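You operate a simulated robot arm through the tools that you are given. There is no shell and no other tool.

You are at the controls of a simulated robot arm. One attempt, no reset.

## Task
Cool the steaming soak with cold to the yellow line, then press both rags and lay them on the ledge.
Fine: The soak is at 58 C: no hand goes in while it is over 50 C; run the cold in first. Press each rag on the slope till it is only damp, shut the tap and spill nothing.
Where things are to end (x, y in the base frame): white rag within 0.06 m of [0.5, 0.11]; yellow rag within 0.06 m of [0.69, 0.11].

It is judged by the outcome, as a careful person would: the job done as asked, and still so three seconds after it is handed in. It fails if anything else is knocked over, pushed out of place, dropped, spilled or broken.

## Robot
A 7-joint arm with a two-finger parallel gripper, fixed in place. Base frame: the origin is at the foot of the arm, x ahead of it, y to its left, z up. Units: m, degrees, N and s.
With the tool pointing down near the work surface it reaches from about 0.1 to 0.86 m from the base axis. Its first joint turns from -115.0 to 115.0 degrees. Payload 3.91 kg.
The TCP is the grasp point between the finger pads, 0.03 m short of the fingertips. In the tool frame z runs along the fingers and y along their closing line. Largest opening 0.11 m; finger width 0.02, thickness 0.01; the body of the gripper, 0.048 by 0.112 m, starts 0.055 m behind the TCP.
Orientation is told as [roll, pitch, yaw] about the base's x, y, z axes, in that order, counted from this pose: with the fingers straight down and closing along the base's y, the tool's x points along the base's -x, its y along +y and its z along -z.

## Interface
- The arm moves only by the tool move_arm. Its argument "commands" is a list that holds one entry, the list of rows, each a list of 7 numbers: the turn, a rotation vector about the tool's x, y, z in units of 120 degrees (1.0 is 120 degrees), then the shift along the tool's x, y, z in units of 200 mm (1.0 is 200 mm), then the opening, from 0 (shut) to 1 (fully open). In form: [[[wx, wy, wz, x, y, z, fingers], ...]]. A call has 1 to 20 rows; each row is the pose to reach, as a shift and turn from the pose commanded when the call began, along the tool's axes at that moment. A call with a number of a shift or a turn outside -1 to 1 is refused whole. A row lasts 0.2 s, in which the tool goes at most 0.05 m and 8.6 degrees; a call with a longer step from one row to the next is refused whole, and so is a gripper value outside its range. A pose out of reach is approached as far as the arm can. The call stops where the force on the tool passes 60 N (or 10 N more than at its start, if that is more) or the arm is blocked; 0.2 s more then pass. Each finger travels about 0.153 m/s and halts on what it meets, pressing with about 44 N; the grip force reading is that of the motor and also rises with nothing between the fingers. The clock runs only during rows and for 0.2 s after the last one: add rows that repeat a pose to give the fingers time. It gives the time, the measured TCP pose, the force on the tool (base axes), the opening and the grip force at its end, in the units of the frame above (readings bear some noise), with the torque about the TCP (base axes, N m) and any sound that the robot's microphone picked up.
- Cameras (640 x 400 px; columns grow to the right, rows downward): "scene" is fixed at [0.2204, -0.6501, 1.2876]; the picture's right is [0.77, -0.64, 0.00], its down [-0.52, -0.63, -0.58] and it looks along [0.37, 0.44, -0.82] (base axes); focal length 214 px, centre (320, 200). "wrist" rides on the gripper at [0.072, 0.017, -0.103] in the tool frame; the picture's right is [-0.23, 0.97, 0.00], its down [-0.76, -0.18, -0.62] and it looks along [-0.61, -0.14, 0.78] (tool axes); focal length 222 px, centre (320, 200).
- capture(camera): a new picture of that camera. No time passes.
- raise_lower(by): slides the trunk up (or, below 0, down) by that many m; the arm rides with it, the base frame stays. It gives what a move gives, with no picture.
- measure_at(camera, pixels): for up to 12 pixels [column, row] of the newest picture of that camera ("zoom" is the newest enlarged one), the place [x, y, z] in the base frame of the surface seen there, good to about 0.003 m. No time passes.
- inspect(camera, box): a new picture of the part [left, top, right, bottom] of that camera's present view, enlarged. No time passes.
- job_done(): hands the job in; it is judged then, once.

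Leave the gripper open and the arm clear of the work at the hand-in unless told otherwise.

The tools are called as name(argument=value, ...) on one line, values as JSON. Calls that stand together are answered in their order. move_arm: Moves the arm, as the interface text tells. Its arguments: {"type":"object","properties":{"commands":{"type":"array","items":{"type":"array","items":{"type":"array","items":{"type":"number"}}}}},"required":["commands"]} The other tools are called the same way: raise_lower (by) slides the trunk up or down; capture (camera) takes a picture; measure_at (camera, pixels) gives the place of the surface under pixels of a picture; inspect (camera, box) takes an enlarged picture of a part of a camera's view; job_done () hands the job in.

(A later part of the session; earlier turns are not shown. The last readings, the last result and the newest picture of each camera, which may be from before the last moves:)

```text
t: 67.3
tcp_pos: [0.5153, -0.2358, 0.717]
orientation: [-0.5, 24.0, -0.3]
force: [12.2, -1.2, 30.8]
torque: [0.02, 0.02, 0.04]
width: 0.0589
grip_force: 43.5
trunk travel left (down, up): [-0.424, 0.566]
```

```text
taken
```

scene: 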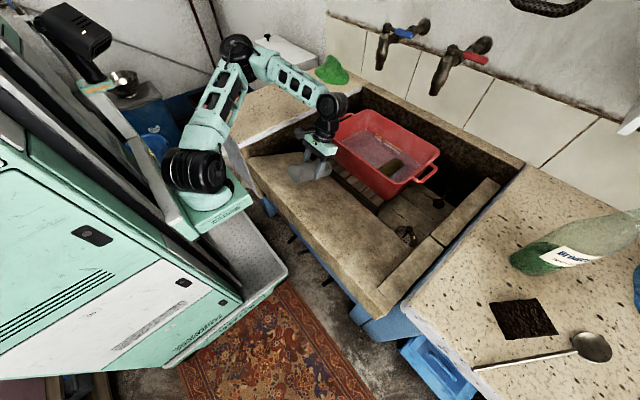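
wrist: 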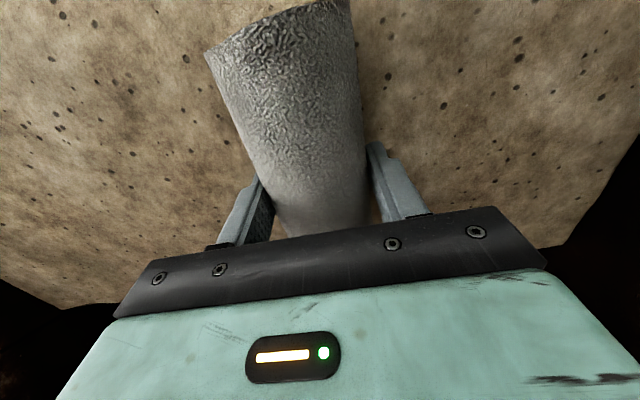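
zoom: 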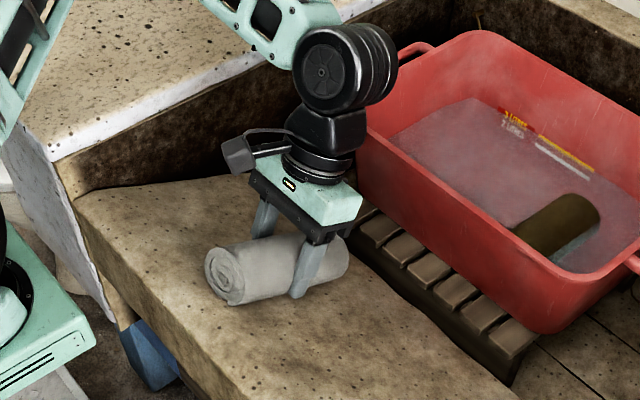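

It is clearly lighter now, and the press force has relaxed to 33 N. I press 1.5 mm deeper and hold another 4 s.

move_arm(commands=[[[0, 0, 0, 0, 0, 0.004, 0.2], [0, 0, 0, 0, 0, 0.008, 0.2], [0, 0, 0, 0, 0, 0.008, 0.2], [0, 0, 0, 0, 0, 0.008, 0.2], [0, 0, 0, 0, 0, 0.008, 0.2], [0, 0, 0, 0, 0, 0.008, 0.2], [0, 0, 0, 0, 0, 0.008, 0.2], [0, 0, 0, 0, 0, 0.008, 0.2], [0, 0, 0, 0, 0, 0.008, 0.2], [0, 0, 0, 0, 0, 0.008, 0.2], [0, 0, 0, 0, 0, 0.008, 0.2], [0, 0, 0, 0, 0, 0.008, 0.2], [0, 0, 0, 0, 0, 0.008, 0.2], [0, 0, 0, 0, 0, 0.008, 0.2], [0, 0, 0, 0, 0, 0.008, 0.2], [0, 0, 0, 0, 0, 0.008, 0.2], [0, 0, 0, 0, 0, 0.008, 0.2], [0, 0, 0, 0, 0, 0.008, 0.2], [0, 0, 0, 0, 0, 0.008, 0.2], [0, 0, 0, 0, 0, 0.008, 0.2]]])

inspect(camera="scene", box=[260, 100, 380, 220])

capture(camera="wrist")

```text
t: 71.5
tcp_pos: [0.5146, -0.236, 0.7163]
orientation: [-0.5, 24.0, -0.3]
force: [19.9, -1.0, 40.4]
torque: [-0.02, -0.03, -0.06]
width: 0.0594
grip_force: 43.8
trunk travel left (down, up): [-0.424, 0.566]
```

```text
3.33 times, centred on (320, 160) of scene
```

zoom: 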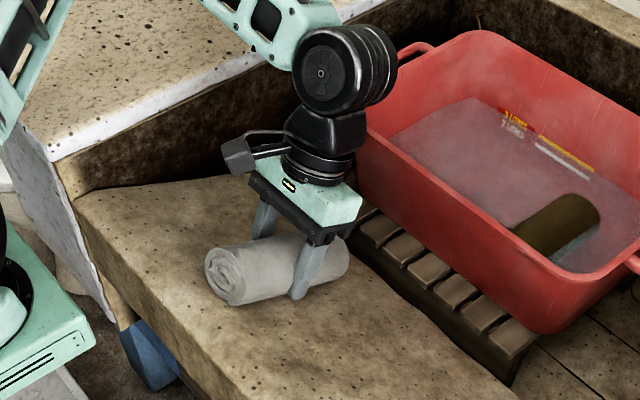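

```text
taken
```

wrist: 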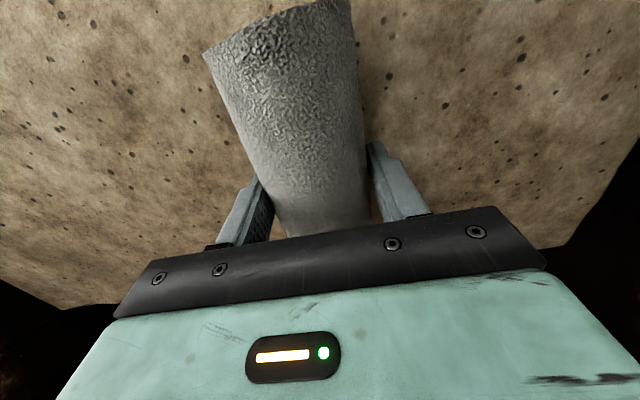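

The rag is slightly lighter again. I keep pressing for another 8 s and compare.

move_arm(commands=[[[0, 0, 0, 0, 0, 0.003, 0.2], [0, 0, 0, 0, 0, 0.005, 0.2], [0, 0, 0, 0, 0, 0.005, 0.2], [0, 0, 0, 0, 0, 0.005, 0.2], [0, 0, 0, 0, 0, 0.005, 0.2], [0, 0, 0, 0, 0, 0.005, 0.2], [0, 0, 0, 0, 0, 0.005, 0.2], [0, 0, 0, 0, 0, 0.005, 0.2], [0, 0, 0, 0, 0, 0.005, 0.2], [0, 0, 0, 0, 0, 0.005, 0.2], [0, 0, 0, 0, 0, 0.005, 0.2], [0, 0, 0, 0, 0, 0.005, 0.2], [0, 0, 0, 0, 0, 0.005, 0.2], [0, 0, 0, 0, 0, 0.005, 0.2], [0, 0, 0, 0, 0, 0.005, 0.2], [0, 0, 0, 0, 0, 0.005, 0.2], [0, 0, 0, 0, 0, 0.005, 0.2], [0, 0, 0, 0, 0, 0.005, 0.2], [0, 0, 0, 0, 0, 0.005, 0.2], [0, 0, 0, 0, 0, 0.005, 0.2]]])

move_arm(commands=[[[0, 0, 0, 0, 0, 0, 0.2], [0, 0, 0, 0, 0, 0, 0.2], [0, 0, 0, 0, 0, 0, 0.2], [0, 0, 0, 0, 0, 0, 0.2], [0, 0, 0, 0, 0, 0, 0.2], [0, 0, 0, 0, 0, 0, 0.2], [0, 0, 0, 0, 0, 0, 0.2], [0, 0, 0, 0, 0, 0, 0.2], [0, 0, 0, 0, 0, 0, 0.2], [0, 0, 0, 0, 0, 0, 0.2], [0, 0, 0, 0, 0, 0, 0.2], [0, 0, 0, 0, 0, 0, 0.2], [0, 0, 0, 0, 0, 0, 0.2], [0, 0, 0, 0, 0, 0, 0.2], [0, 0, 0, 0, 0, 0, 0.2], [0, 0, 0, 0, 0, 0, 0.2], [0, 0, 0, 0, 0, 0, 0.2], [0, 0, 0, 0, 0, 0, 0.2], [0, 0, 0, 0, 0, 0, 0.2], [0, 0, 0, 0, 0, 0, 0.2]]])

inspect(camera="scene", box=[260, 100, 380, 220])

capture(camera="wrist")

```text
t: 75.7
tcp_pos: [0.5139, -0.2362, 0.7153]
orientation: [-0.4, 24.0, -0.3]
force: [15.3, -0.6, 33.8]
torque: [-0.07, -0.01, -0.09]
width: 0.0597
grip_force: 44.3
trunk travel left (down, up): [-0.424, 0.566]
```

```text
t: 79.9
tcp_pos: [0.5153, -0.236, 0.7147]
orientation: [-0.4, 24.0, -0.2]
force: [2.0, 0.4, 6.4]
torque: [0.0, 0.02, -0.1]
width: 0.0592
grip_force: 43.3
trunk travel left (down, up): [-0.424, 0.566]
```

```text
3.33 times, centred on (320, 160) of scene
```

zoom: 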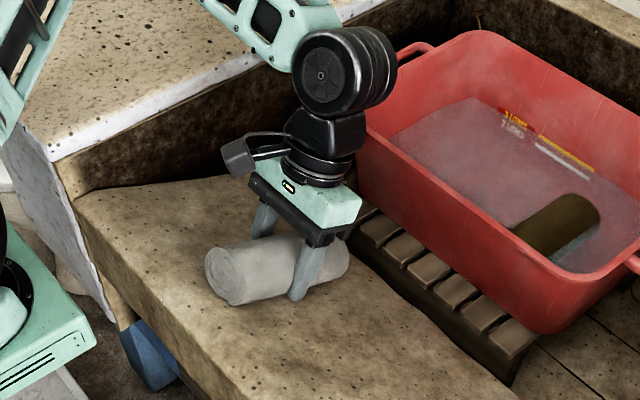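

```text
taken
```

wrist: 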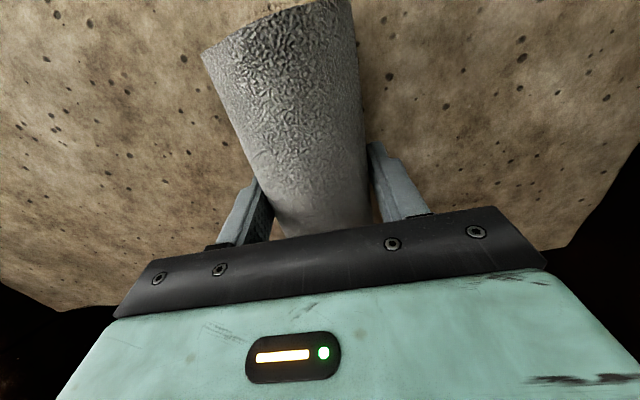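

The fingers are creeping down the rag, so the press force has faded to 6 N; the rag is now light grey. I press again a few mm deeper and watch for any further lightening.

move_arm(commands=[[[0, 0, 0, 0, 0, 0.01, 0.2], [0, 0, 0, 0, 0, 0.018, 0.2], [0, 0, 0, 0, 0, 0.02, 0.2], [0, 0, 0, 0, 0, 0.02, 0.2], [0, 0, 0, 0, 0, 0.02, 0.2], [0, 0, 0, 0, 0, 0.02, 0.2], [0, 0, 0, 0, 0, 0.02, 0.2], [0, 0, 0, 0, 0, 0.02, 0.2], [0, 0, 0, 0, 0, 0.02, 0.2], [0, 0, 0, 0, 0, 0.02, 0.2]]])

inspect(camera="scene", box=[260, 100, 380, 220])

capture(camera="wrist")

```text
t: 82.1
tcp_pos: [0.5127, -0.2359, 0.7115]
orientation: [-0.6, 24.0, -0.3]
force: [22.5, 1.8, 41.8]
torque: [-0.01, -0.13, 0.04]
width: 0.0589
grip_force: 43.2
trunk travel left (down, up): [-0.424, 0.566]
```

```text
3.33 times, centred on (320, 160) of scene
```

zoom: 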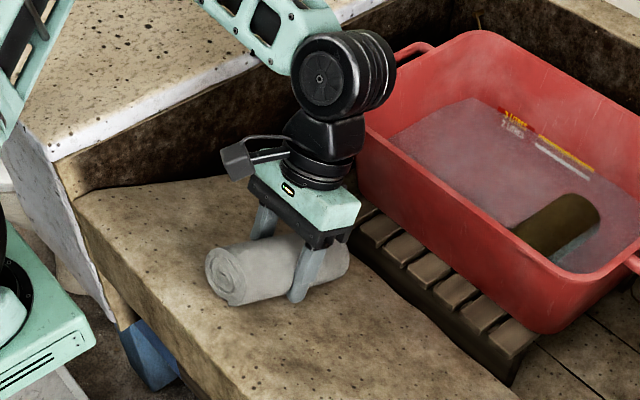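

```text
taken
```

wrist: 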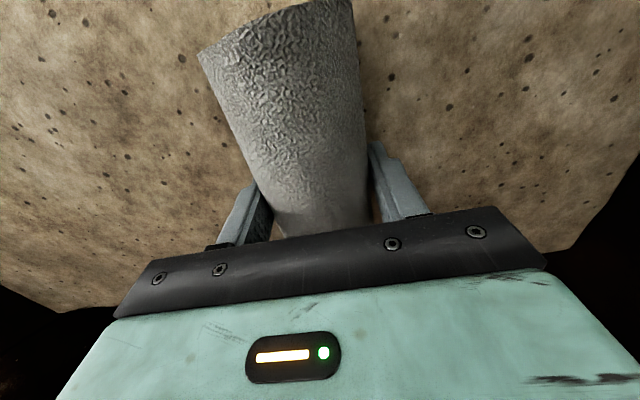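

The shade looks about the same as before. I take a closer look at the rag and at the stone around it for water.

inspect(camera="scene", box=[290, 155, 340, 200])

inspect(camera="wrist", box=[190, 0, 390, 240])

```text
8.89 times, centred on (315, 178) of scene
```

zoom: 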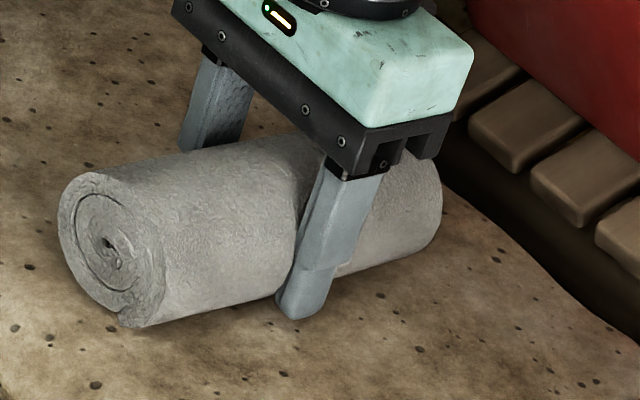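

```text
1.67 times, centred on (290, 120) of wrist
```

zoom: 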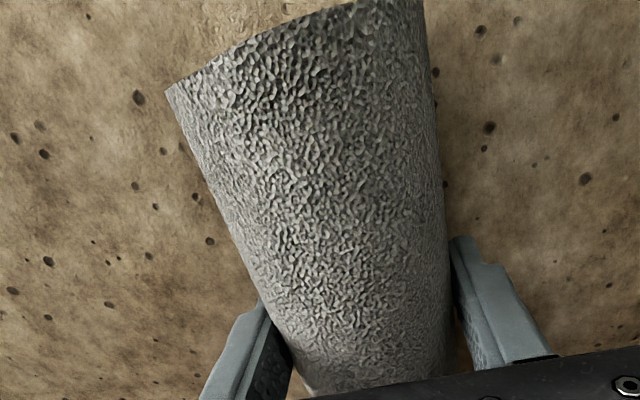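

The towel roll is visible and greyish. To be sure, I regrip higher so the press does not fade: open slightly, back off 12 mm along the normal, close, and press again.

move_arm(commands=[[[0, 0, 0, 0, 0, 0, 0.7], [0, 0, 0, 0, 0, 0, 0.7], [0, 0, 0, 0, 0, -0.03, 0.7], [0, 0, 0, 0, 0, -0.06, 0.7], [0, 0, 0, 0, 0, -0.06, 0.5], [0, 0, 0, 0, 0, -0.06, 0.3], [0, 0, 0, 0, 0, -0.06, 0.2], [0, 0, 0, 0, 0, -0.06, 0.2]]])

inspect(camera="scene", box=[290, 155, 340, 200])

```text
t: 83.9
tcp_pos: [0.5176, -0.2354, 0.7207]
orientation: [-0.4, 24.1, -0.3]
force: [0.5, 0.3, 0.0]
torque: [-0.02, -0.02, -0.03]
width: 0.0584
grip_force: 43.8
trunk travel left (down, up): [-0.424, 0.566]
```

```text
8.89 times, centred on (315, 178) of scene
```

zoom: 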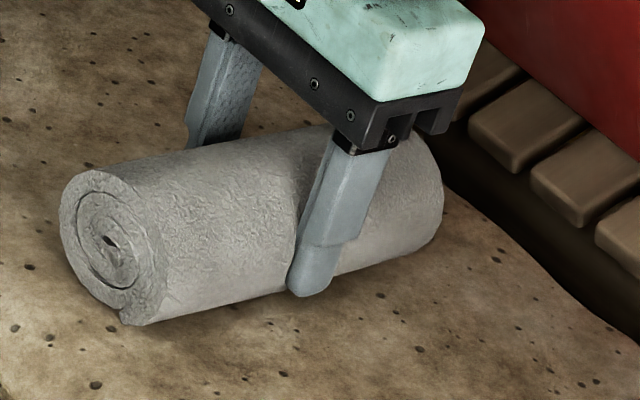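

The rag stayed put and looks a little lighter. I press again, with a hold of about 3 s.

move_arm(commands=[[[0, 0, 0, 0, 0, 0.01, 0.2], [0, 0, 0, 0, 0, 0.02, 0.2], [0, 0, 0, 0, 0, 0.025, 0.2], [0, 0, 0, 0, 0, 0.025, 0.2], [0, 0, 0, 0, 0, 0.025, 0.2], [0, 0, 0, 0, 0, 0.027, 0.2], [0, 0, 0, 0, 0, 0.027, 0.2], [0, 0, 0, 0, 0, 0.029, 0.2], [0, 0, 0, 0, 0, 0.029, 0.2], [0, 0, 0, 0, 0, 0.031, 0.2], [0, 0, 0, 0, 0, 0.031, 0.2], [0, 0, 0, 0, 0, 0.033, 0.2], [0, 0, 0, 0, 0, 0.033, 0.2], [0, 0, 0, 0, 0, 0.035, 0.2], [0, 0, 0, 0, 0, 0.035, 0.2], [0, 0, 0, 0, 0, 0.035, 0.2]]])

inspect(camera="scene", box=[290, 155, 340, 200])

```text
t: 86.5
tcp_pos: [0.5162, -0.2382, 0.7165]
orientation: [-0.4, 23.8, -0.1]
force: [9.2, 12.0, 32.3]
torque: [0.33, 0.51, -0.31]
width: 0.0589
grip_force: 43.6
trunk travel left (down, up): [-0.424, 0.566]
stopped in row 13: the force on the tool passed its limit at 60 N (the readings are from after the stop); the commanded pose is now the measured one
```

```text
8.89 times, centred on (315, 178) of scene
```

zoom: 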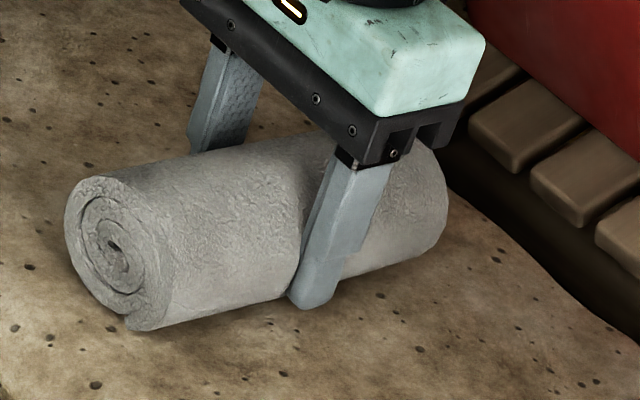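

The press reached 60 N and stopped itself; the shade hardly changes any more. I do one more gentle 4 s press to be sure it is only damp.

move_arm(commands=[[[0, 0, 0, 0, 0, 0.005, 0.2], [0, 0, 0, 0, 0, 0.008, 0.2], [0, 0, 0, 0, 0, 0.008, 0.2], [0, 0, 0, 0, 0, 0.008, 0.2], [0, 0, 0, 0, 0, 0.01, 0.2], [0, 0, 0, 0, 0, 0.01, 0.2], [0, 0, 0, 0, 0, 0.01, 0.2], [0, 0, 0, 0, 0, 0.01, 0.2], [0, 0, 0, 0, 0, 0.012, 0.2], [0, 0, 0, 0, 0, 0.012, 0.2], [0, 0, 0, 0, 0, 0.012, 0.2], [0, 0, 0, 0, 0, 0.012, 0.2], [0, 0, 0, 0, 0, 0.014, 0.2], [0, 0, 0, 0, 0, 0.014, 0.2], [0, 0, 0, 0, 0, 0.014, 0.2], [0, 0, 0, 0, 0, 0.014, 0.2], [0, 0, 0, 0, 0, 0.014, 0.2], [0, 0, 0, 0, 0, 0.014, 0.2], [0, 0, 0, 0, 0, 0.014, 0.2], [0, 0, 0, 0, 0, 0.014, 0.2]]])

inspect(camera="scene", box=[290, 155, 340, 200])

```text
t: 87.2
tcp_pos: [0.5168, -0.2407, 0.716]
orientation: [-0.2, 23.5, 0.1]
force: [10.3, 12.6, 34.4]
torque: [0.23, 0.51, -0.22]
width: 0.0586
grip_force: 44.2
trunk travel left (down, up): [-0.424, 0.566]
stopped in row 3: the force on the tool passed its limit at 61 N (the readings are from after the stop); the commanded pose is now the measured one
```

```text
8.89 times, centred on (315, 178) of scene
```

zoom: 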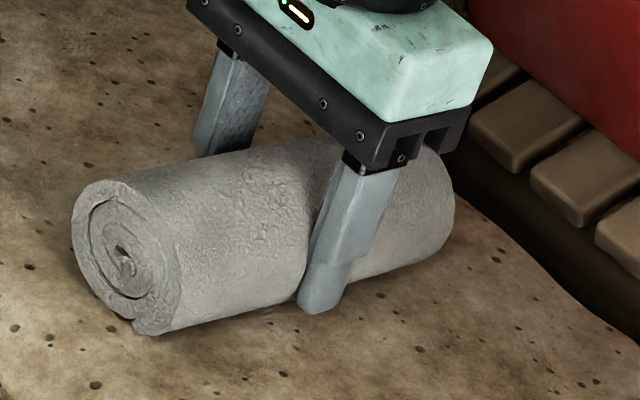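

The force limit was reached again quickly and the rag has shifted a few mm sideways. I just hold here without going deeper for 3 s.

move_arm(commands=[[[0, 0, 0, 0, 0, 0, 0.2], [0, 0, 0, 0, 0, 0, 0.2], [0, 0, 0, 0, 0, 0, 0.2], [0, 0, 0, 0, 0, 0, 0.2], [0, 0, 0, 0, 0, 0, 0.2], [0, 0, 0, 0, 0, 0, 0.2], [0, 0, 0, 0, 0, 0, 0.2], [0, 0, 0, 0, 0, 0, 0.2], [0, 0, 0, 0, 0, 0, 0.2], [0, 0, 0, 0, 0, 0, 0.2], [0, 0, 0, 0, 0, 0, 0.2], [0, 0, 0, 0, 0, 0, 0.2], [0, 0, 0, 0, 0, 0, 0.2], [0, 0, 0, 0, 0, 0, 0.2], [0, 0, 0, 0, 0, 0, 0.2]]])

inspect(camera="scene", box=[290, 155, 340, 200])

capture(camera="scene")

```text
t: 90.4
tcp_pos: [0.5172, -0.2429, 0.7148]
orientation: [-0.4, 23.6, -0.1]
force: [19.7, -1.4, 38.4]
torque: [-0.06, -0.01, 0.13]
width: 0.059
grip_force: 43.5
trunk travel left (down, up): [-0.424, 0.566]
```

```text
8.89 times, centred on (315, 178) of scene
```

zoom: 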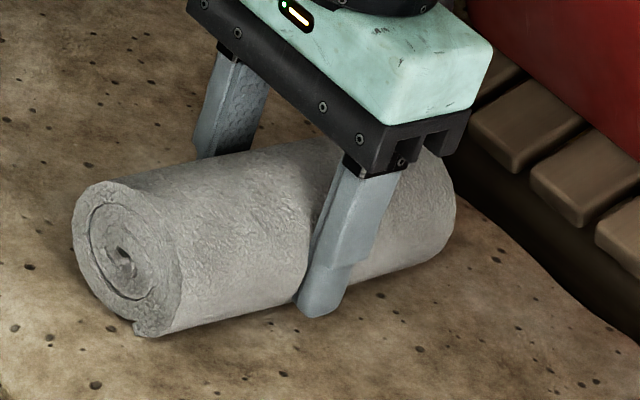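

```text
taken
```

scene: 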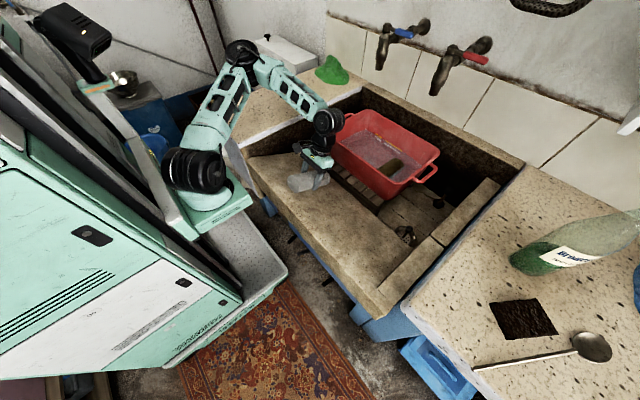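

The shade is steady now, so I take the white rag as only damp. I lift it along the slope normal, then level it while rising to z about 0.92.

move_arm(commands=[[[0, 0, 0, 0, 0, -0.05, 0.2], [0, 0, 0, 0, 0, -0.15, 0.2], [0, 0, 0, 0, 0, -0.25, 0.2]]])

move_arm(commands=[[[0, -0.049, 0, 0.115, 0, -0.168, 0.2], [0, -0.098, 0, 0.229, 0, -0.336, 0.2], [0, -0.147, 0, 0.343, 0, -0.505, 0.2], [0, -0.197, 0, 0.4575, 0, -0.673, 0.2]]])

capture(camera="wrist")

capture(camera="scene")

```text
t: 91.2
tcp_pos: [0.5364, -0.2414, 0.7608]
orientation: [-0.2, 23.8, -0.1]
force: [0.2, 0.2, -0.4]
torque: [-0.01, 0.01, 0.0]
width: 0.0593
grip_force: 44.3
trunk travel left (down, up): [-0.424, 0.566]
```

```text
t: 92.2
tcp_pos: [0.5062, -0.2412, 0.921]
orientation: [-0.2, 0.0, 0.1]
force: [0.0, -0.1, -1.0]
torque: [-0.02, -0.01, 0.02]
width: 0.0592
grip_force: 43.6
trunk travel left (down, up): [-0.424, 0.566]
```

```text
taken
```

wrist: 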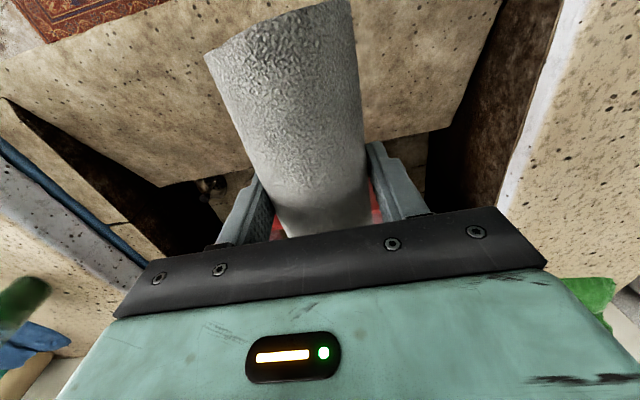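

```text
taken
```

scene: 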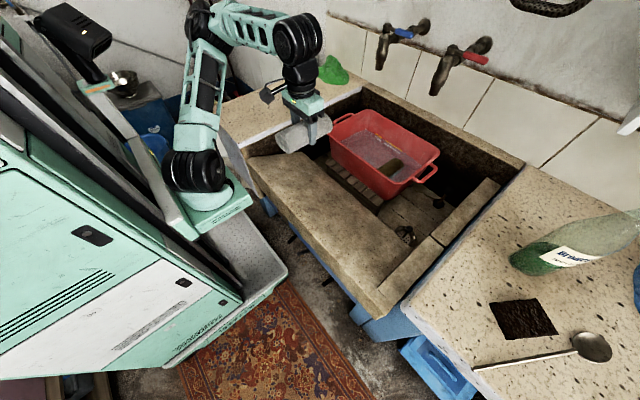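

The rag hangs level, lighter, with no drip seen. I inspect it and measure its ends relative to the hand before crossing to the ledge.

inspect(camera="scene", box=[260, 80, 350, 170])

measure_at(camera="zoom", pixels=[[150, 415], [180, 420], [240, 390], [200, 350], [130, 420], [480, 290], [490, 300], [330, 360], [440, 330], [460, 260], [170, 480], [300, 460]])

```text
4.44 times, centred on (305, 125) of scene
```

zoom: 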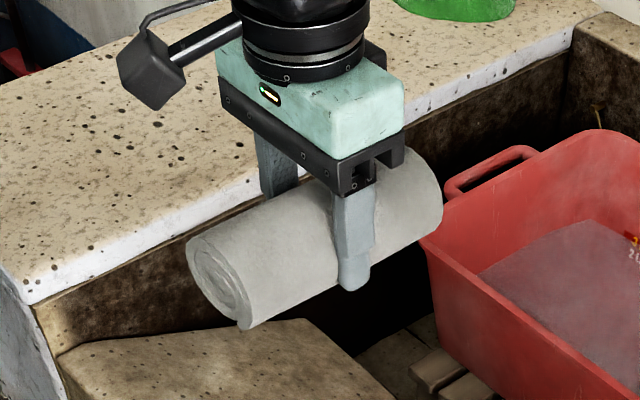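

```text
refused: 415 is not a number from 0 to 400
```

measure_at(camera="zoom", pixels=[[200, 270], [215, 285], [240, 260], [270, 290], [300, 250], [390, 215], [420, 210], [435, 205], [410, 165], [225, 240], [280, 320], [400, 235]])

```text
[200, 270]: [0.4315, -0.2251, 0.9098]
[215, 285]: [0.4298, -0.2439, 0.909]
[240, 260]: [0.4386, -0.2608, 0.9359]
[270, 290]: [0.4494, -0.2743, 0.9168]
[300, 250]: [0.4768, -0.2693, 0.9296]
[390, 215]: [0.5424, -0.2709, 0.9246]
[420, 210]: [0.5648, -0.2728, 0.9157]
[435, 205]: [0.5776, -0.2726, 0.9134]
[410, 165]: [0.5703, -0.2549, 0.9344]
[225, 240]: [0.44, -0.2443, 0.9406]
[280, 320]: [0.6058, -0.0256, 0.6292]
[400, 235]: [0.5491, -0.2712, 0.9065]
```

The rag's centre is right under the hand (x 0.505), with its bottom about 0.04 below the TCP. I carry it to above the ledge at (0.50,0.11).

move_arm(commands=[[[0, 0, 0, 0.005, 0.16, 0, 0.2], [0, 0, 0, 0.01, 0.34, 0, 0.2], [0, 0, 0, 0.015, 0.52, 0, 0.2], [0, 0, 0, 0.02, 0.7, 0, 0.2], [0, 0, 0, 0.025, 0.88, 0, 0.2]]])

move_arm(commands=[[[0, 0, 0, 0, 0.18, 0, 0.2], [0, 0, 0, 0, 0.36, 0, 0.2], [0, 0, 0, 0, 0.54, 0, 0.2], [0, 0, 0, 0, 0.72, 0, 0.2], [0, 0, 0, 0, 0.88, 0, 0.2]]])

capture(camera="scene")

capture(camera="wrist")

```text
t: 93.4
tcp_pos: [0.5016, -0.065, 0.9198]
orientation: [-0.2, -0.1, 0.1]
force: [0.0, 0.1, -0.5]
torque: [-0.03, -0.03, -0.03]
width: 0.0593
grip_force: 44.1
trunk travel left (down, up): [-0.424, 0.566]
```

```text
t: 94.6
tcp_pos: [0.5008, 0.1115, 0.9194]
orientation: [-0.1, 0.1, 0.1]
force: [-0.2, 0.1, -0.8]
torque: [-0.06, -0.03, -0.02]
width: 0.0591
grip_force: 44.4
trunk travel left (down, up): [-0.424, 0.566]
```

```text
taken
```

scene: 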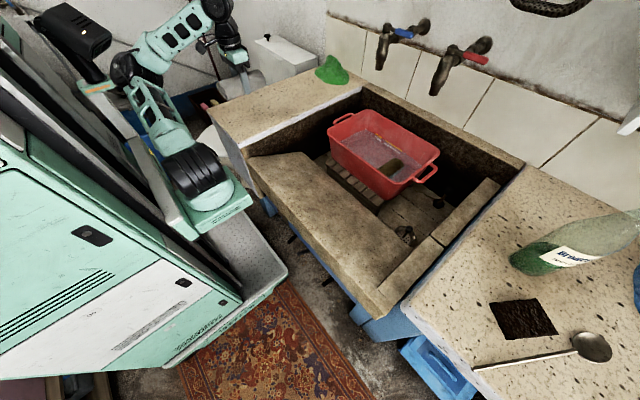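

```text
taken
```

wrist: 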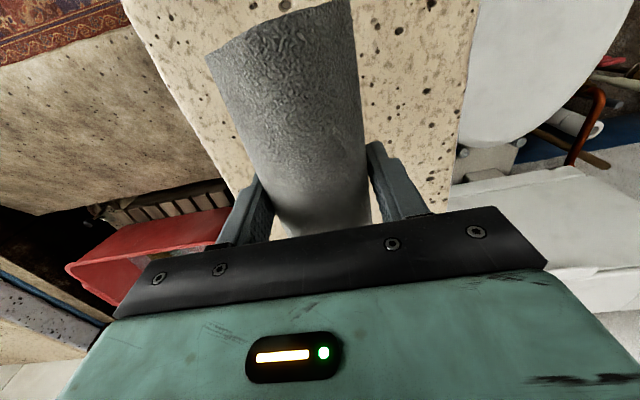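

The white rag is above its place. I lower it 0.078 m to the ledge top, ending slowly.

move_arm(commands=[[[0, 0, 0, 0, 0, 0.15, 0.2], [0, 0, 0, 0, 0, 0.3, 0.2], [0, 0, 0, 0, 0, 0.36, 0.2], [0, 0, 0, 0, 0, 0.39, 0.2]]])

inspect(camera="scene", box=[190, 30, 330, 150])

```text
t: 95.6
tcp_pos: [0.5025, 0.1111, 0.8409]
orientation: [-0.2, 0.1, 0.1]
force: [0.2, 0.3, -0.7]
torque: [0.03, 0.01, 0.02]
width: 0.0591
grip_force: 44.0
trunk travel left (down, up): [-0.424, 0.566]
```

```text
3.33 times, centred on (260, 90) of scene
```

zoom: 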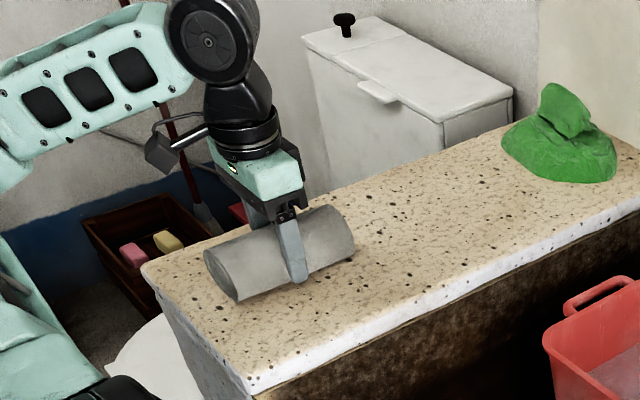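

The rag is just touching or a hair above the ledge. I lower 1–3 mm more until light contact shows.

move_arm(commands=[[[0, 0, 0, 0, 0, 0.006, 0.2], [0, 0, 0, 0, 0, 0.012, 0.2]]])

```text
t: 96.2
tcp_pos: [0.5013, 0.1097, 0.838]
orientation: [-0.2, -0.2, 0.1]
force: [-0.5, 1.2, 10.3]
torque: [0.06, -0.74, 0.11]
width: 0.0589
grip_force: 44.2
trunk travel left (down, up): [-0.424, 0.566]
```

Contact reads 10 N. I open the fingers slowly and then rise straight up.

move_arm(commands=[[[0, 0, 0, 0, 0, 0.006, 0.58], [0, 0, 0, 0, 0, 0.004, 0.66], [0, 0, 0, 0, 0, 0, 0.75], [0, 0, 0, 0, 0, 0, 0.75], [0, 0, 0, 0, 0, -0.1, 0.75], [0, 0, 0, 0, 0, -0.25, 0.75], [0, 0, 0, 0, 0, -0.45, 0.75]]])

inspect(camera="scene", box=[190, 30, 330, 150])

capture(camera="wrist")

```text
t: 97.9
tcp_pos: [0.5037, 0.1153, 0.9012]
orientation: [-8.3, -0.9, -0.2]
force: [-0.1, 0.3, 0.1]
torque: [-0.01, 0.01, 0.02]
width: 0.0824
grip_force: 0.0
trunk travel left (down, up): [-0.424, 0.566]
stopped in row 7: the arm was blocked; the commanded pose is now the measured one
```

```text
3.33 times, centred on (260, 90) of scene
```

zoom: 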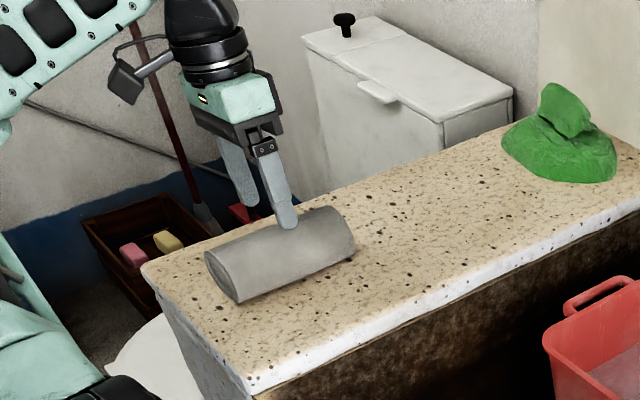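

```text
taken
```

wrist: 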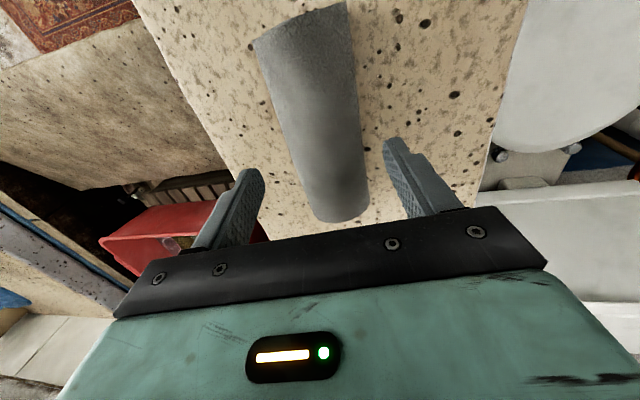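

The white rag lies on the ledge. The arm was blocked on rising at z 0.90 and the tool has tipped 8°. I look at the whole scene to see why.

capture(camera="scene")

measure_at(camera="scene", pixels=[[110, 80], [140, 60], [180, 40], [215, 15], [150, 110], [190, 170], [100, 60], [200, 10], [235, 60], [75, 35], [270, 110], [290, 100]])

```text
taken
```

scene: 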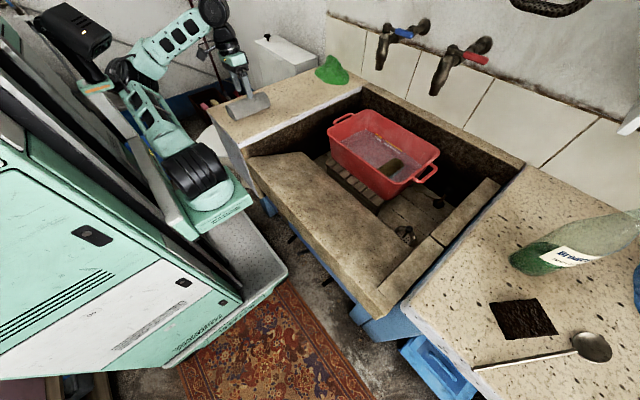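

```text
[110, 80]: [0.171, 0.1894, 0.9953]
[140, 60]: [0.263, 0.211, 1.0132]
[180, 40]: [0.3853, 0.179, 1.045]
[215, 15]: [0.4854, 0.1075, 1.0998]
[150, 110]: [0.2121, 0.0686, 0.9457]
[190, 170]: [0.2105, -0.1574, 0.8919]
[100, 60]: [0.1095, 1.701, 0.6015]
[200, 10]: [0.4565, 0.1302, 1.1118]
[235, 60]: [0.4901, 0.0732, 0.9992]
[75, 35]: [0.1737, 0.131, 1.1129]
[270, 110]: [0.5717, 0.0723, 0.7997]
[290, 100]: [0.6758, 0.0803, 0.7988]
```

The elbow seems to have folded against the robot's own head part near (0.17,0.16,1.0); nothing outside was touched. I move along +x with the fingers still straddling the rag, which unfolds the arm, and straighten the 8° tip.

move_arm(commands=[[[-0.01, 0, 0, -0.1, 0, 0, 0.8], [-0.03, 0, 0, -0.25, 0, 0, 0.8], [-0.05, 0, 0, -0.4, 0, 0, 0.8], [-0.069, 0, 0, -0.55, 0, 0, 0.8], [-0.069, 0, 0, -0.65, 0, -0.05, 0.8]]])

capture(camera="wrist")

capture(camera="scene")

```text
t: 99.1
tcp_pos: [0.6322, 0.1179, 0.9134]
orientation: [0.3, -0.9, -0.1]
force: [-0.2, -0.4, 0.0]
torque: [0.0, -0.01, -0.02]
width: 0.0878
grip_force: 0.0
trunk travel left (down, up): [-0.424, 0.566]
```

```text
taken
```

wrist: 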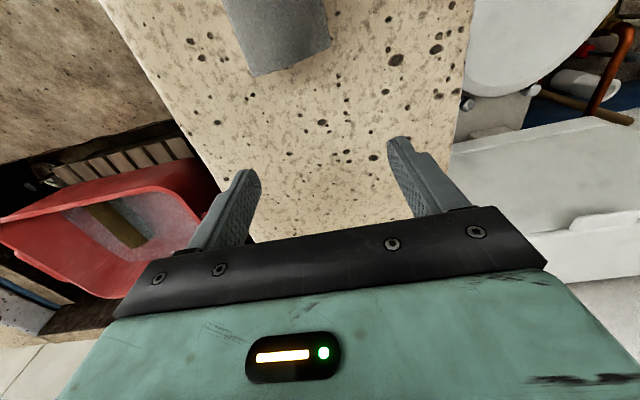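

```text
taken
```

scene: 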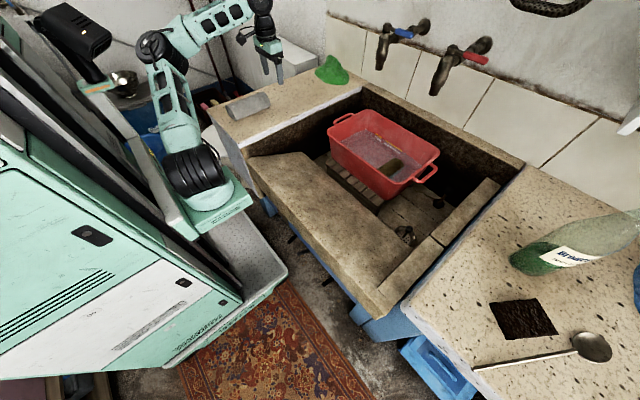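

The hand is clear. I measure the white rag's resting place and then head back over the sink toward the yellow rag.

inspect(camera="scene", box=[200, 70, 320, 150])

measure_at(camera="zoom", pixels=[[150, 170], [240, 150], [340, 120], [250, 180], [360, 150], [145, 200], [240, 130], [160, 150], [330, 105], [255, 200], [365, 165], [250, 165]])

move_arm(commands=[[[0, 0, 0, -0.03, -0.2, -0.03, 0.8], [0, 0, 0, -0.06, -0.42, -0.03, 0.8], [0, 0, 0, -0.09, -0.64, -0.03, 0.8], [0, 0, 0, -0.12, -0.86, -0.03, 0.8]]])

```text
5.00 times, centred on (260, 110) of scene
```

zoom: 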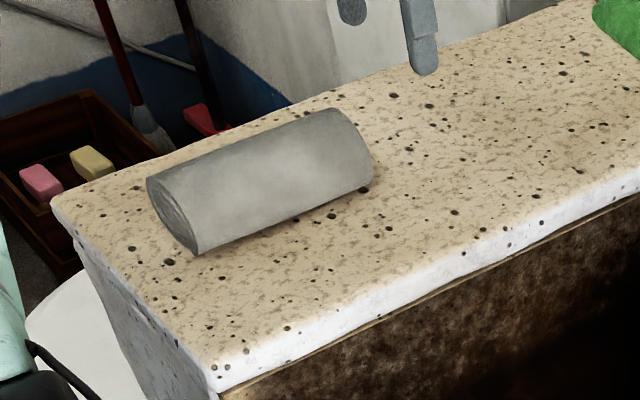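

```text
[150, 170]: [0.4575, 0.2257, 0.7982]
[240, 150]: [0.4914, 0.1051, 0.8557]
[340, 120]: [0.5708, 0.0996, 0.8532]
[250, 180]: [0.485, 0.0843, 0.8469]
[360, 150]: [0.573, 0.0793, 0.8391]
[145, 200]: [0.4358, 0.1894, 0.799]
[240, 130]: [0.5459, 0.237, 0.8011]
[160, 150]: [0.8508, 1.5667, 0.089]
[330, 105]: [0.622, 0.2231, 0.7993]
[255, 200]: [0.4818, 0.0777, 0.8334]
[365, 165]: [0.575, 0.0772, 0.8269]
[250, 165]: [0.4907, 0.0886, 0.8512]
```

```text
t: 100.1
tcp_pos: [0.6559, -0.0563, 0.9183]
orientation: [0.3, -0.8, 0.0]
force: [-0.1, 0.8, 0.3]
torque: [-0.03, 0.0, -0.01]
width: 0.088
grip_force: 0.1
trunk travel left (down, up): [-0.424, 0.566]
```

The white rag rests at about (0.503,0.107), within tolerance. I continue over the tub toward the yellow rag at y -0.377, lowering to z 0.85.

move_arm(commands=[[[0, 0, 0, -0.03, -0.2, 0, 0.9], [0, 0, 0, -0.06, -0.4, 0.03, 0.9], [0, 0, 0, -0.09, -0.6, 0.08, 0.9], [0, 0, 0, -0.12, -0.8, 0.13, 0.9]]])

move_arm(commands=[[[0, 0, 0, -0.03, -0.2, 0.05, 0.9], [0, 0, 0, -0.06, -0.4, 0.1, 0.9], [0, 0, 0, -0.1, -0.6, 0.15, 0.9], [0, 0, 0, -0.12, -0.8, 0.2, 0.9]]])

capture(camera="wrist")

capture(camera="scene")

```text
t: 101.1
tcp_pos: [0.6801, -0.2161, 0.8933]
orientation: [0.3, -0.9, 0.0]
force: [0.2, 0.5, -0.1]
torque: [-0.01, -0.01, -0.01]
width: 0.0991
grip_force: 0.1
trunk travel left (down, up): [-0.424, 0.566]
```

```text
t: 102.1
tcp_pos: [0.7034, -0.3745, 0.8535]
orientation: [0.2, -0.9, 0.0]
force: [0.1, -0.4, 0.0]
torque: [-0.02, 0.01, 0.0]
width: 0.0992
grip_force: 0.1
trunk travel left (down, up): [-0.424, 0.566]
```

```text
taken
```

wrist: 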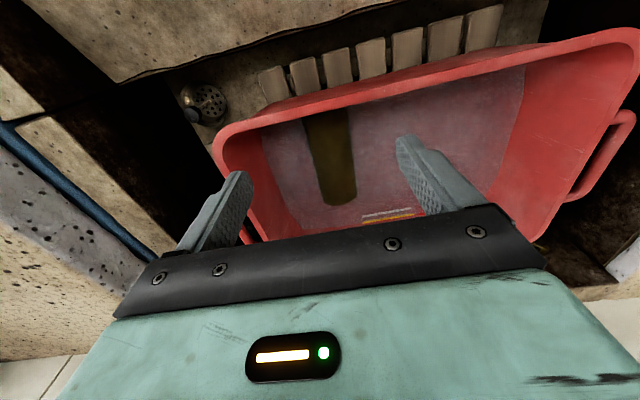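

```text
taken
```

scene: 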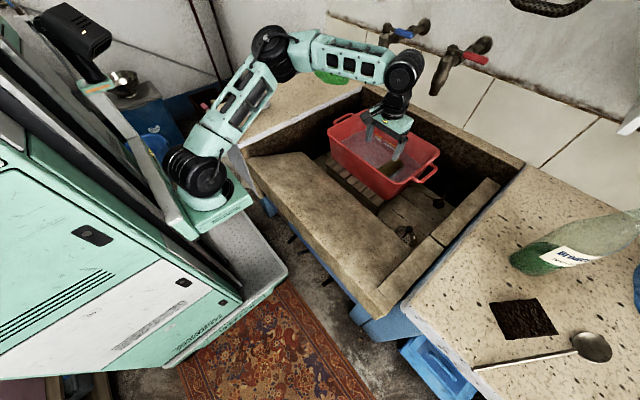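

I'm above the tub's front with the yellow rag in view at wrist (335,150). I measure it.

measure_at(camera="wrist", pixels=[[328, 112], [330, 120], [332, 140], [334, 160], [338, 180], [340, 198], [312, 140], [350, 140], [318, 160], [352, 160], [345, 120], [310, 120]])

```text
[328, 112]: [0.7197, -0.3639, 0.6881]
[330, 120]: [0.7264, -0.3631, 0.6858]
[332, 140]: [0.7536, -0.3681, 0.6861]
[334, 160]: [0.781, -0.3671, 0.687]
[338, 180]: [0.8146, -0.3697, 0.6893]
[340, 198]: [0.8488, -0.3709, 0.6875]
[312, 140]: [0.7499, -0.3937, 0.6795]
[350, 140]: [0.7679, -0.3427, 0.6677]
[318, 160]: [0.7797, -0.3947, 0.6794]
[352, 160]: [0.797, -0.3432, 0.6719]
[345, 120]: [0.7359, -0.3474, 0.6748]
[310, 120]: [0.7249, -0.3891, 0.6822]
```

The yellow rag's axis is at y ≈ -0.372, running x 0.72–0.865. I go in exactly as for the white one.

move_arm(commands=[[[0, 0.0075, 0, -0.155, 0.006, 0.12, 0.9], [0, 0.0075, 0, -0.308, 0.0125, 0.26, 0.9], [0, 0.0075, 0, -0.308, 0.0125, 0.41, 0.9], [0, 0.0075, 0, -0.308, 0.0125, 0.56, 0.9], [0, 0.0075, 0, -0.308, 0.0125, 0.71, 0.9], [0, 0.0075, 0, -0.37, 0.0125, 0.81, 0.9], [0, 0.0075, 0, -0.433, 0.0125, 0.89, 0.9]]])

capture(camera="wrist")

inspect(camera="scene", box=[300, 0, 480, 180])

```text
t: 103.7
tcp_pos: [0.7924, -0.3733, 0.676]
orientation: [0.1, 0.0, -0.1]
force: [-0.1, -0.1, -1.0]
torque: [0.0, 0.02, 0.03]
width: 0.099
grip_force: 0.0
trunk travel left (down, up): [-0.424, 0.566]
```

```text
taken
```

wrist: 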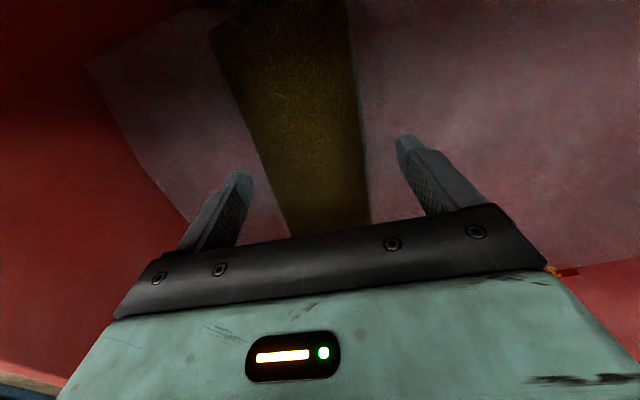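

```text
2.22 times, centred on (390, 90) of scene
```

zoom: 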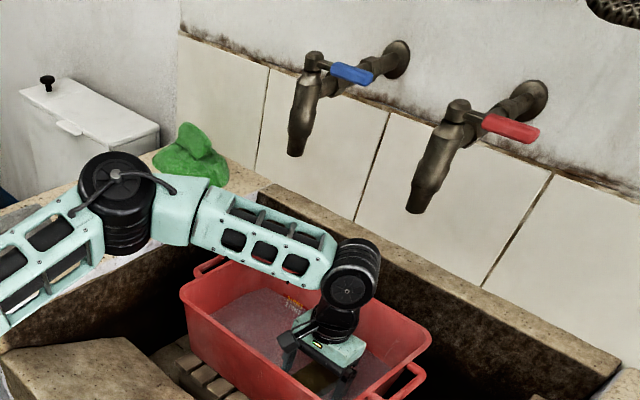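

The yellow rag is between the fingers. I close on it.

move_arm(commands=[[[0, 0, 0, 0, 0, 0, 0.7], [0, 0, 0, 0, 0, 0, 0.55], [0, 0, 0, 0, 0, 0, 0.45], [0, 0, 0, 0, 0, 0, 0.35], [0, 0, 0, 0, 0, 0, 0.2]]])

move_arm(commands=[[[0, 0, 0, 0, 0, -0.05, 0.2], [0, 0, 0, 0, 0, -0.125, 0.2], [0, 0, 0, 0.03, 0, -0.2, 0.2], [0, 0, 0, 0.06, 0, -0.3, 0.2], [0, 0, 0, 0.08, 0, -0.425, 0.2], [0, 0, 0, 0.09, 0, -0.55, 0.2], [0, 0, 0, 0.1, 0, -0.675, 0.2], [0, 0, 0, 0.1, 0, -0.8, 0.2], [0, 0, 0, 0.1, 0, -0.8, 0.2], [0, 0, 0, 0.1, 0, -0.8, 0.2], [0, 0, 0, 0.1, 0, -0.8, 0.2], [0, 0, 0, 0.1, 0, -0.8, 0.2]]])

capture(camera="wrist")

inspect(camera="scene", box=[300, 0, 480, 180])

```text
t: 104.9
tcp_pos: [0.7924, -0.3719, 0.6758]
orientation: [0.3, 0.0, -0.1]
force: [0.0, -0.2, -0.9]
torque: [0.01, -0.02, 0.0]
width: 0.0583
grip_force: 44.3
trunk travel left (down, up): [-0.424, 0.566]
```

```text
t: 107.5
tcp_pos: [0.7733, -0.3728, 0.8369]
orientation: [0.3, 0.0, 0.0]
force: [0.8, 0.1, -1.8]
torque: [-0.01, 0.04, 0.01]
width: 0.0583
grip_force: 43.9
trunk travel left (down, up): [-0.424, 0.566]
```

```text
taken
```

wrist: 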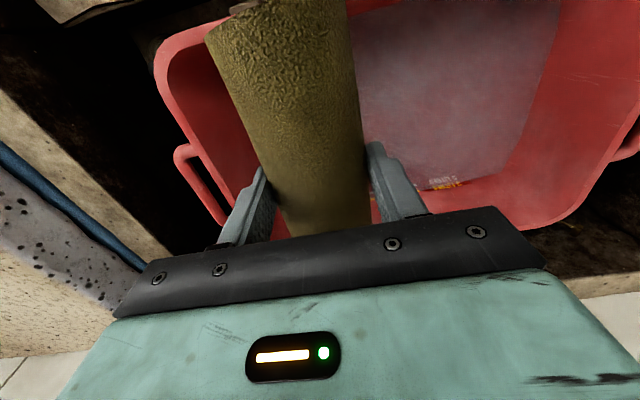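

```text
2.22 times, centred on (390, 90) of scene
```

zoom: 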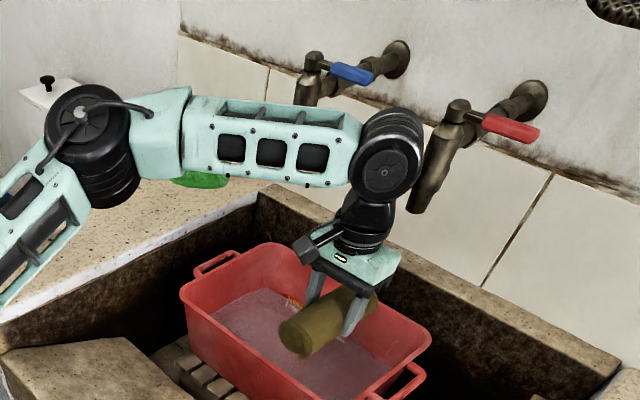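

The yellow rag is out and held over the tub. I carry it back over the front rim and tilt it to the slope as before.

move_arm(commands=[[[0, 0, 0, 0.15, 0, -0.03, 0.2], [0, 0, 0, 0.33, 0, -0.05, 0.2], [0, 0, 0, 0.52, 0, -0.05, 0.2], [0, 0, 0, 0.71, 0, -0.05, 0.2], [0, 0, 0, 0.9, 0, -0.05, 0.2]]])

move_arm(commands=[[[0, 0.05, 0, 0.0725, 0, 0.11, 0.2], [0, 0.1, 0, 0.145, 0, 0.22, 0.2], [0, 0.15, 0, 0.2175, 0, 0.33, 0.2], [0, 0.2, 0, 0.29, 0, 0.445, 0.2]]])

move_arm(commands=[[[0, 0, 0, 0, 0, 0.06, 0.2], [0, 0, 0, 0, 0, 0.12, 0.2], [0, 0, 0, 0, 0, 0.17, 0.2], [0, 0, 0, 0, 0, 0.19, 0.2]]])

inspect(camera="scene", box=[270, 110, 390, 230])

```text
t: 108.7
tcp_pos: [0.5947, -0.3724, 0.8466]
orientation: [0.3, 0.0, -0.1]
force: [0.7, -0.3, -1.4]
torque: [0.01, 0.0, 0.01]
width: 0.0579
grip_force: 44.4
trunk travel left (down, up): [-0.424, 0.566]
```

```text
t: 109.7
tcp_pos: [0.5347, -0.3715, 0.7571]
orientation: [0.3, 24.1, -0.1]
force: [0.3, 0.7, -1.6]
torque: [-0.01, 0.0, -0.01]
width: 0.0582
grip_force: 44.4
trunk travel left (down, up): [-0.424, 0.566]
```

```text
t: 110.7
tcp_pos: [0.5204, -0.3715, 0.7231]
orientation: [0.3, 24.1, -0.1]
force: [2.2, -0.1, 3.0]
torque: [0.01, 0.16, 0.02]
width: 0.0581
grip_force: 44.1
trunk travel left (down, up): [-0.424, 0.566]
```

```text
3.33 times, centred on (330, 170) of scene
```

zoom: 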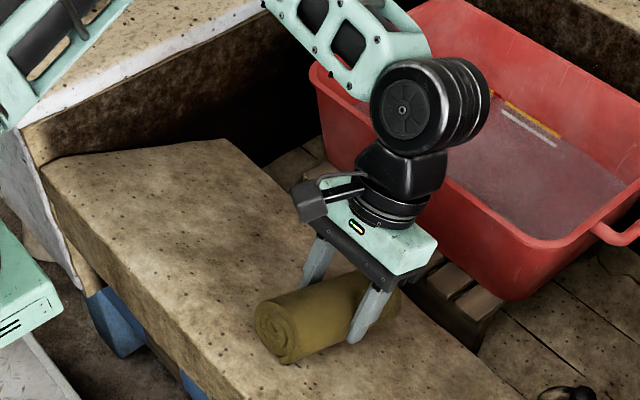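

The yellow rag touches the slope. I press in steps, creeping deeper slightly to keep about 50 N, for 4 s.

move_arm(commands=[[[0, 0, 0, 0, 0, 0.01, 0.2], [0, 0, 0, 0, 0, 0.02, 0.2], [0, 0, 0, 0, 0, 0.027, 0.2], [0, 0, 0, 0, 0, 0.027, 0.2], [0, 0, 0, 0, 0, 0.027, 0.2], [0, 0, 0, 0, 0, 0.027, 0.2], [0, 0, 0, 0, 0, 0.028, 0.2], [0, 0, 0, 0, 0, 0.028, 0.2], [0, 0, 0, 0, 0, 0.029, 0.2], [0, 0, 0, 0, 0, 0.029, 0.2], [0, 0, 0, 0, 0, 0.03, 0.2], [0, 0, 0, 0, 0, 0.03, 0.2], [0, 0, 0, 0, 0, 0.031, 0.2], [0, 0, 0, 0, 0, 0.031, 0.2], [0, 0, 0, 0, 0, 0.032, 0.2], [0, 0, 0, 0, 0, 0.032, 0.2], [0, 0, 0, 0, 0, 0.033, 0.2], [0, 0, 0, 0, 0, 0.033, 0.2], [0, 0, 0, 0, 0, 0.033, 0.2], [0, 0, 0, 0, 0, 0.033, 0.2]]])

inspect(camera="scene", box=[270, 110, 390, 230])

```text
t: 114.9
tcp_pos: [0.5176, -0.3722, 0.7172]
orientation: [0.1, 24.0, -0.1]
force: [20.2, 0.4, 44.7]
torque: [0.02, -0.07, -0.09]
width: 0.0584
grip_force: 44.7
trunk travel left (down, up): [-0.424, 0.566]
```

```text
3.33 times, centred on (330, 170) of scene
```

zoom: 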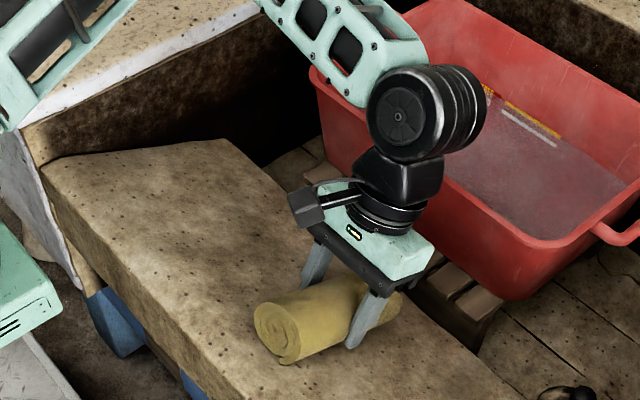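

It has turned a lighter yellow under about 49 N. I continue pressing with the same slow creep for another 4 s.

move_arm(commands=[[[0, 0, 0, 0, 0, 0.002, 0.2], [0, 0, 0, 0, 0, 0.002, 0.2], [0, 0, 0, 0, 0, 0.003, 0.2], [0, 0, 0, 0, 0, 0.003, 0.2], [0, 0, 0, 0, 0, 0.004, 0.2], [0, 0, 0, 0, 0, 0.004, 0.2], [0, 0, 0, 0, 0, 0.005, 0.2], [0, 0, 0, 0, 0, 0.005, 0.2], [0, 0, 0, 0, 0, 0.006, 0.2], [0, 0, 0, 0, 0, 0.006, 0.2], [0, 0, 0, 0, 0, 0.007, 0.2], [0, 0, 0, 0, 0, 0.007, 0.2], [0, 0, 0, 0, 0, 0.008, 0.2], [0, 0, 0, 0, 0, 0.008, 0.2], [0, 0, 0, 0, 0, 0.009, 0.2], [0, 0, 0, 0, 0, 0.009, 0.2], [0, 0, 0, 0, 0, 0.01, 0.2], [0, 0, 0, 0, 0, 0.01, 0.2], [0, 0, 0, 0, 0, 0.01, 0.2], [0, 0, 0, 0, 0, 0.01, 0.2]]])

inspect(camera="scene", box=[270, 110, 390, 230])

```text
t: 119.1
tcp_pos: [0.5169, -0.3721, 0.7153]
orientation: [0.2, 23.8, -0.2]
force: [20.4, -0.1, 44.9]
torque: [-0.09, -0.02, -0.04]
width: 0.0591
grip_force: 43.9
trunk travel left (down, up): [-0.424, 0.566]
```

```text
3.33 times, centred on (330, 170) of scene
```

zoom: 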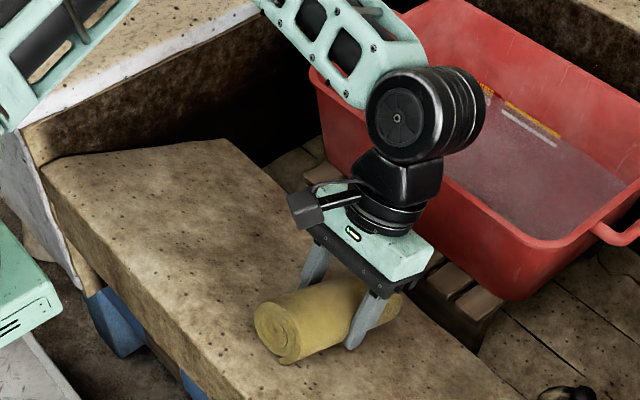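

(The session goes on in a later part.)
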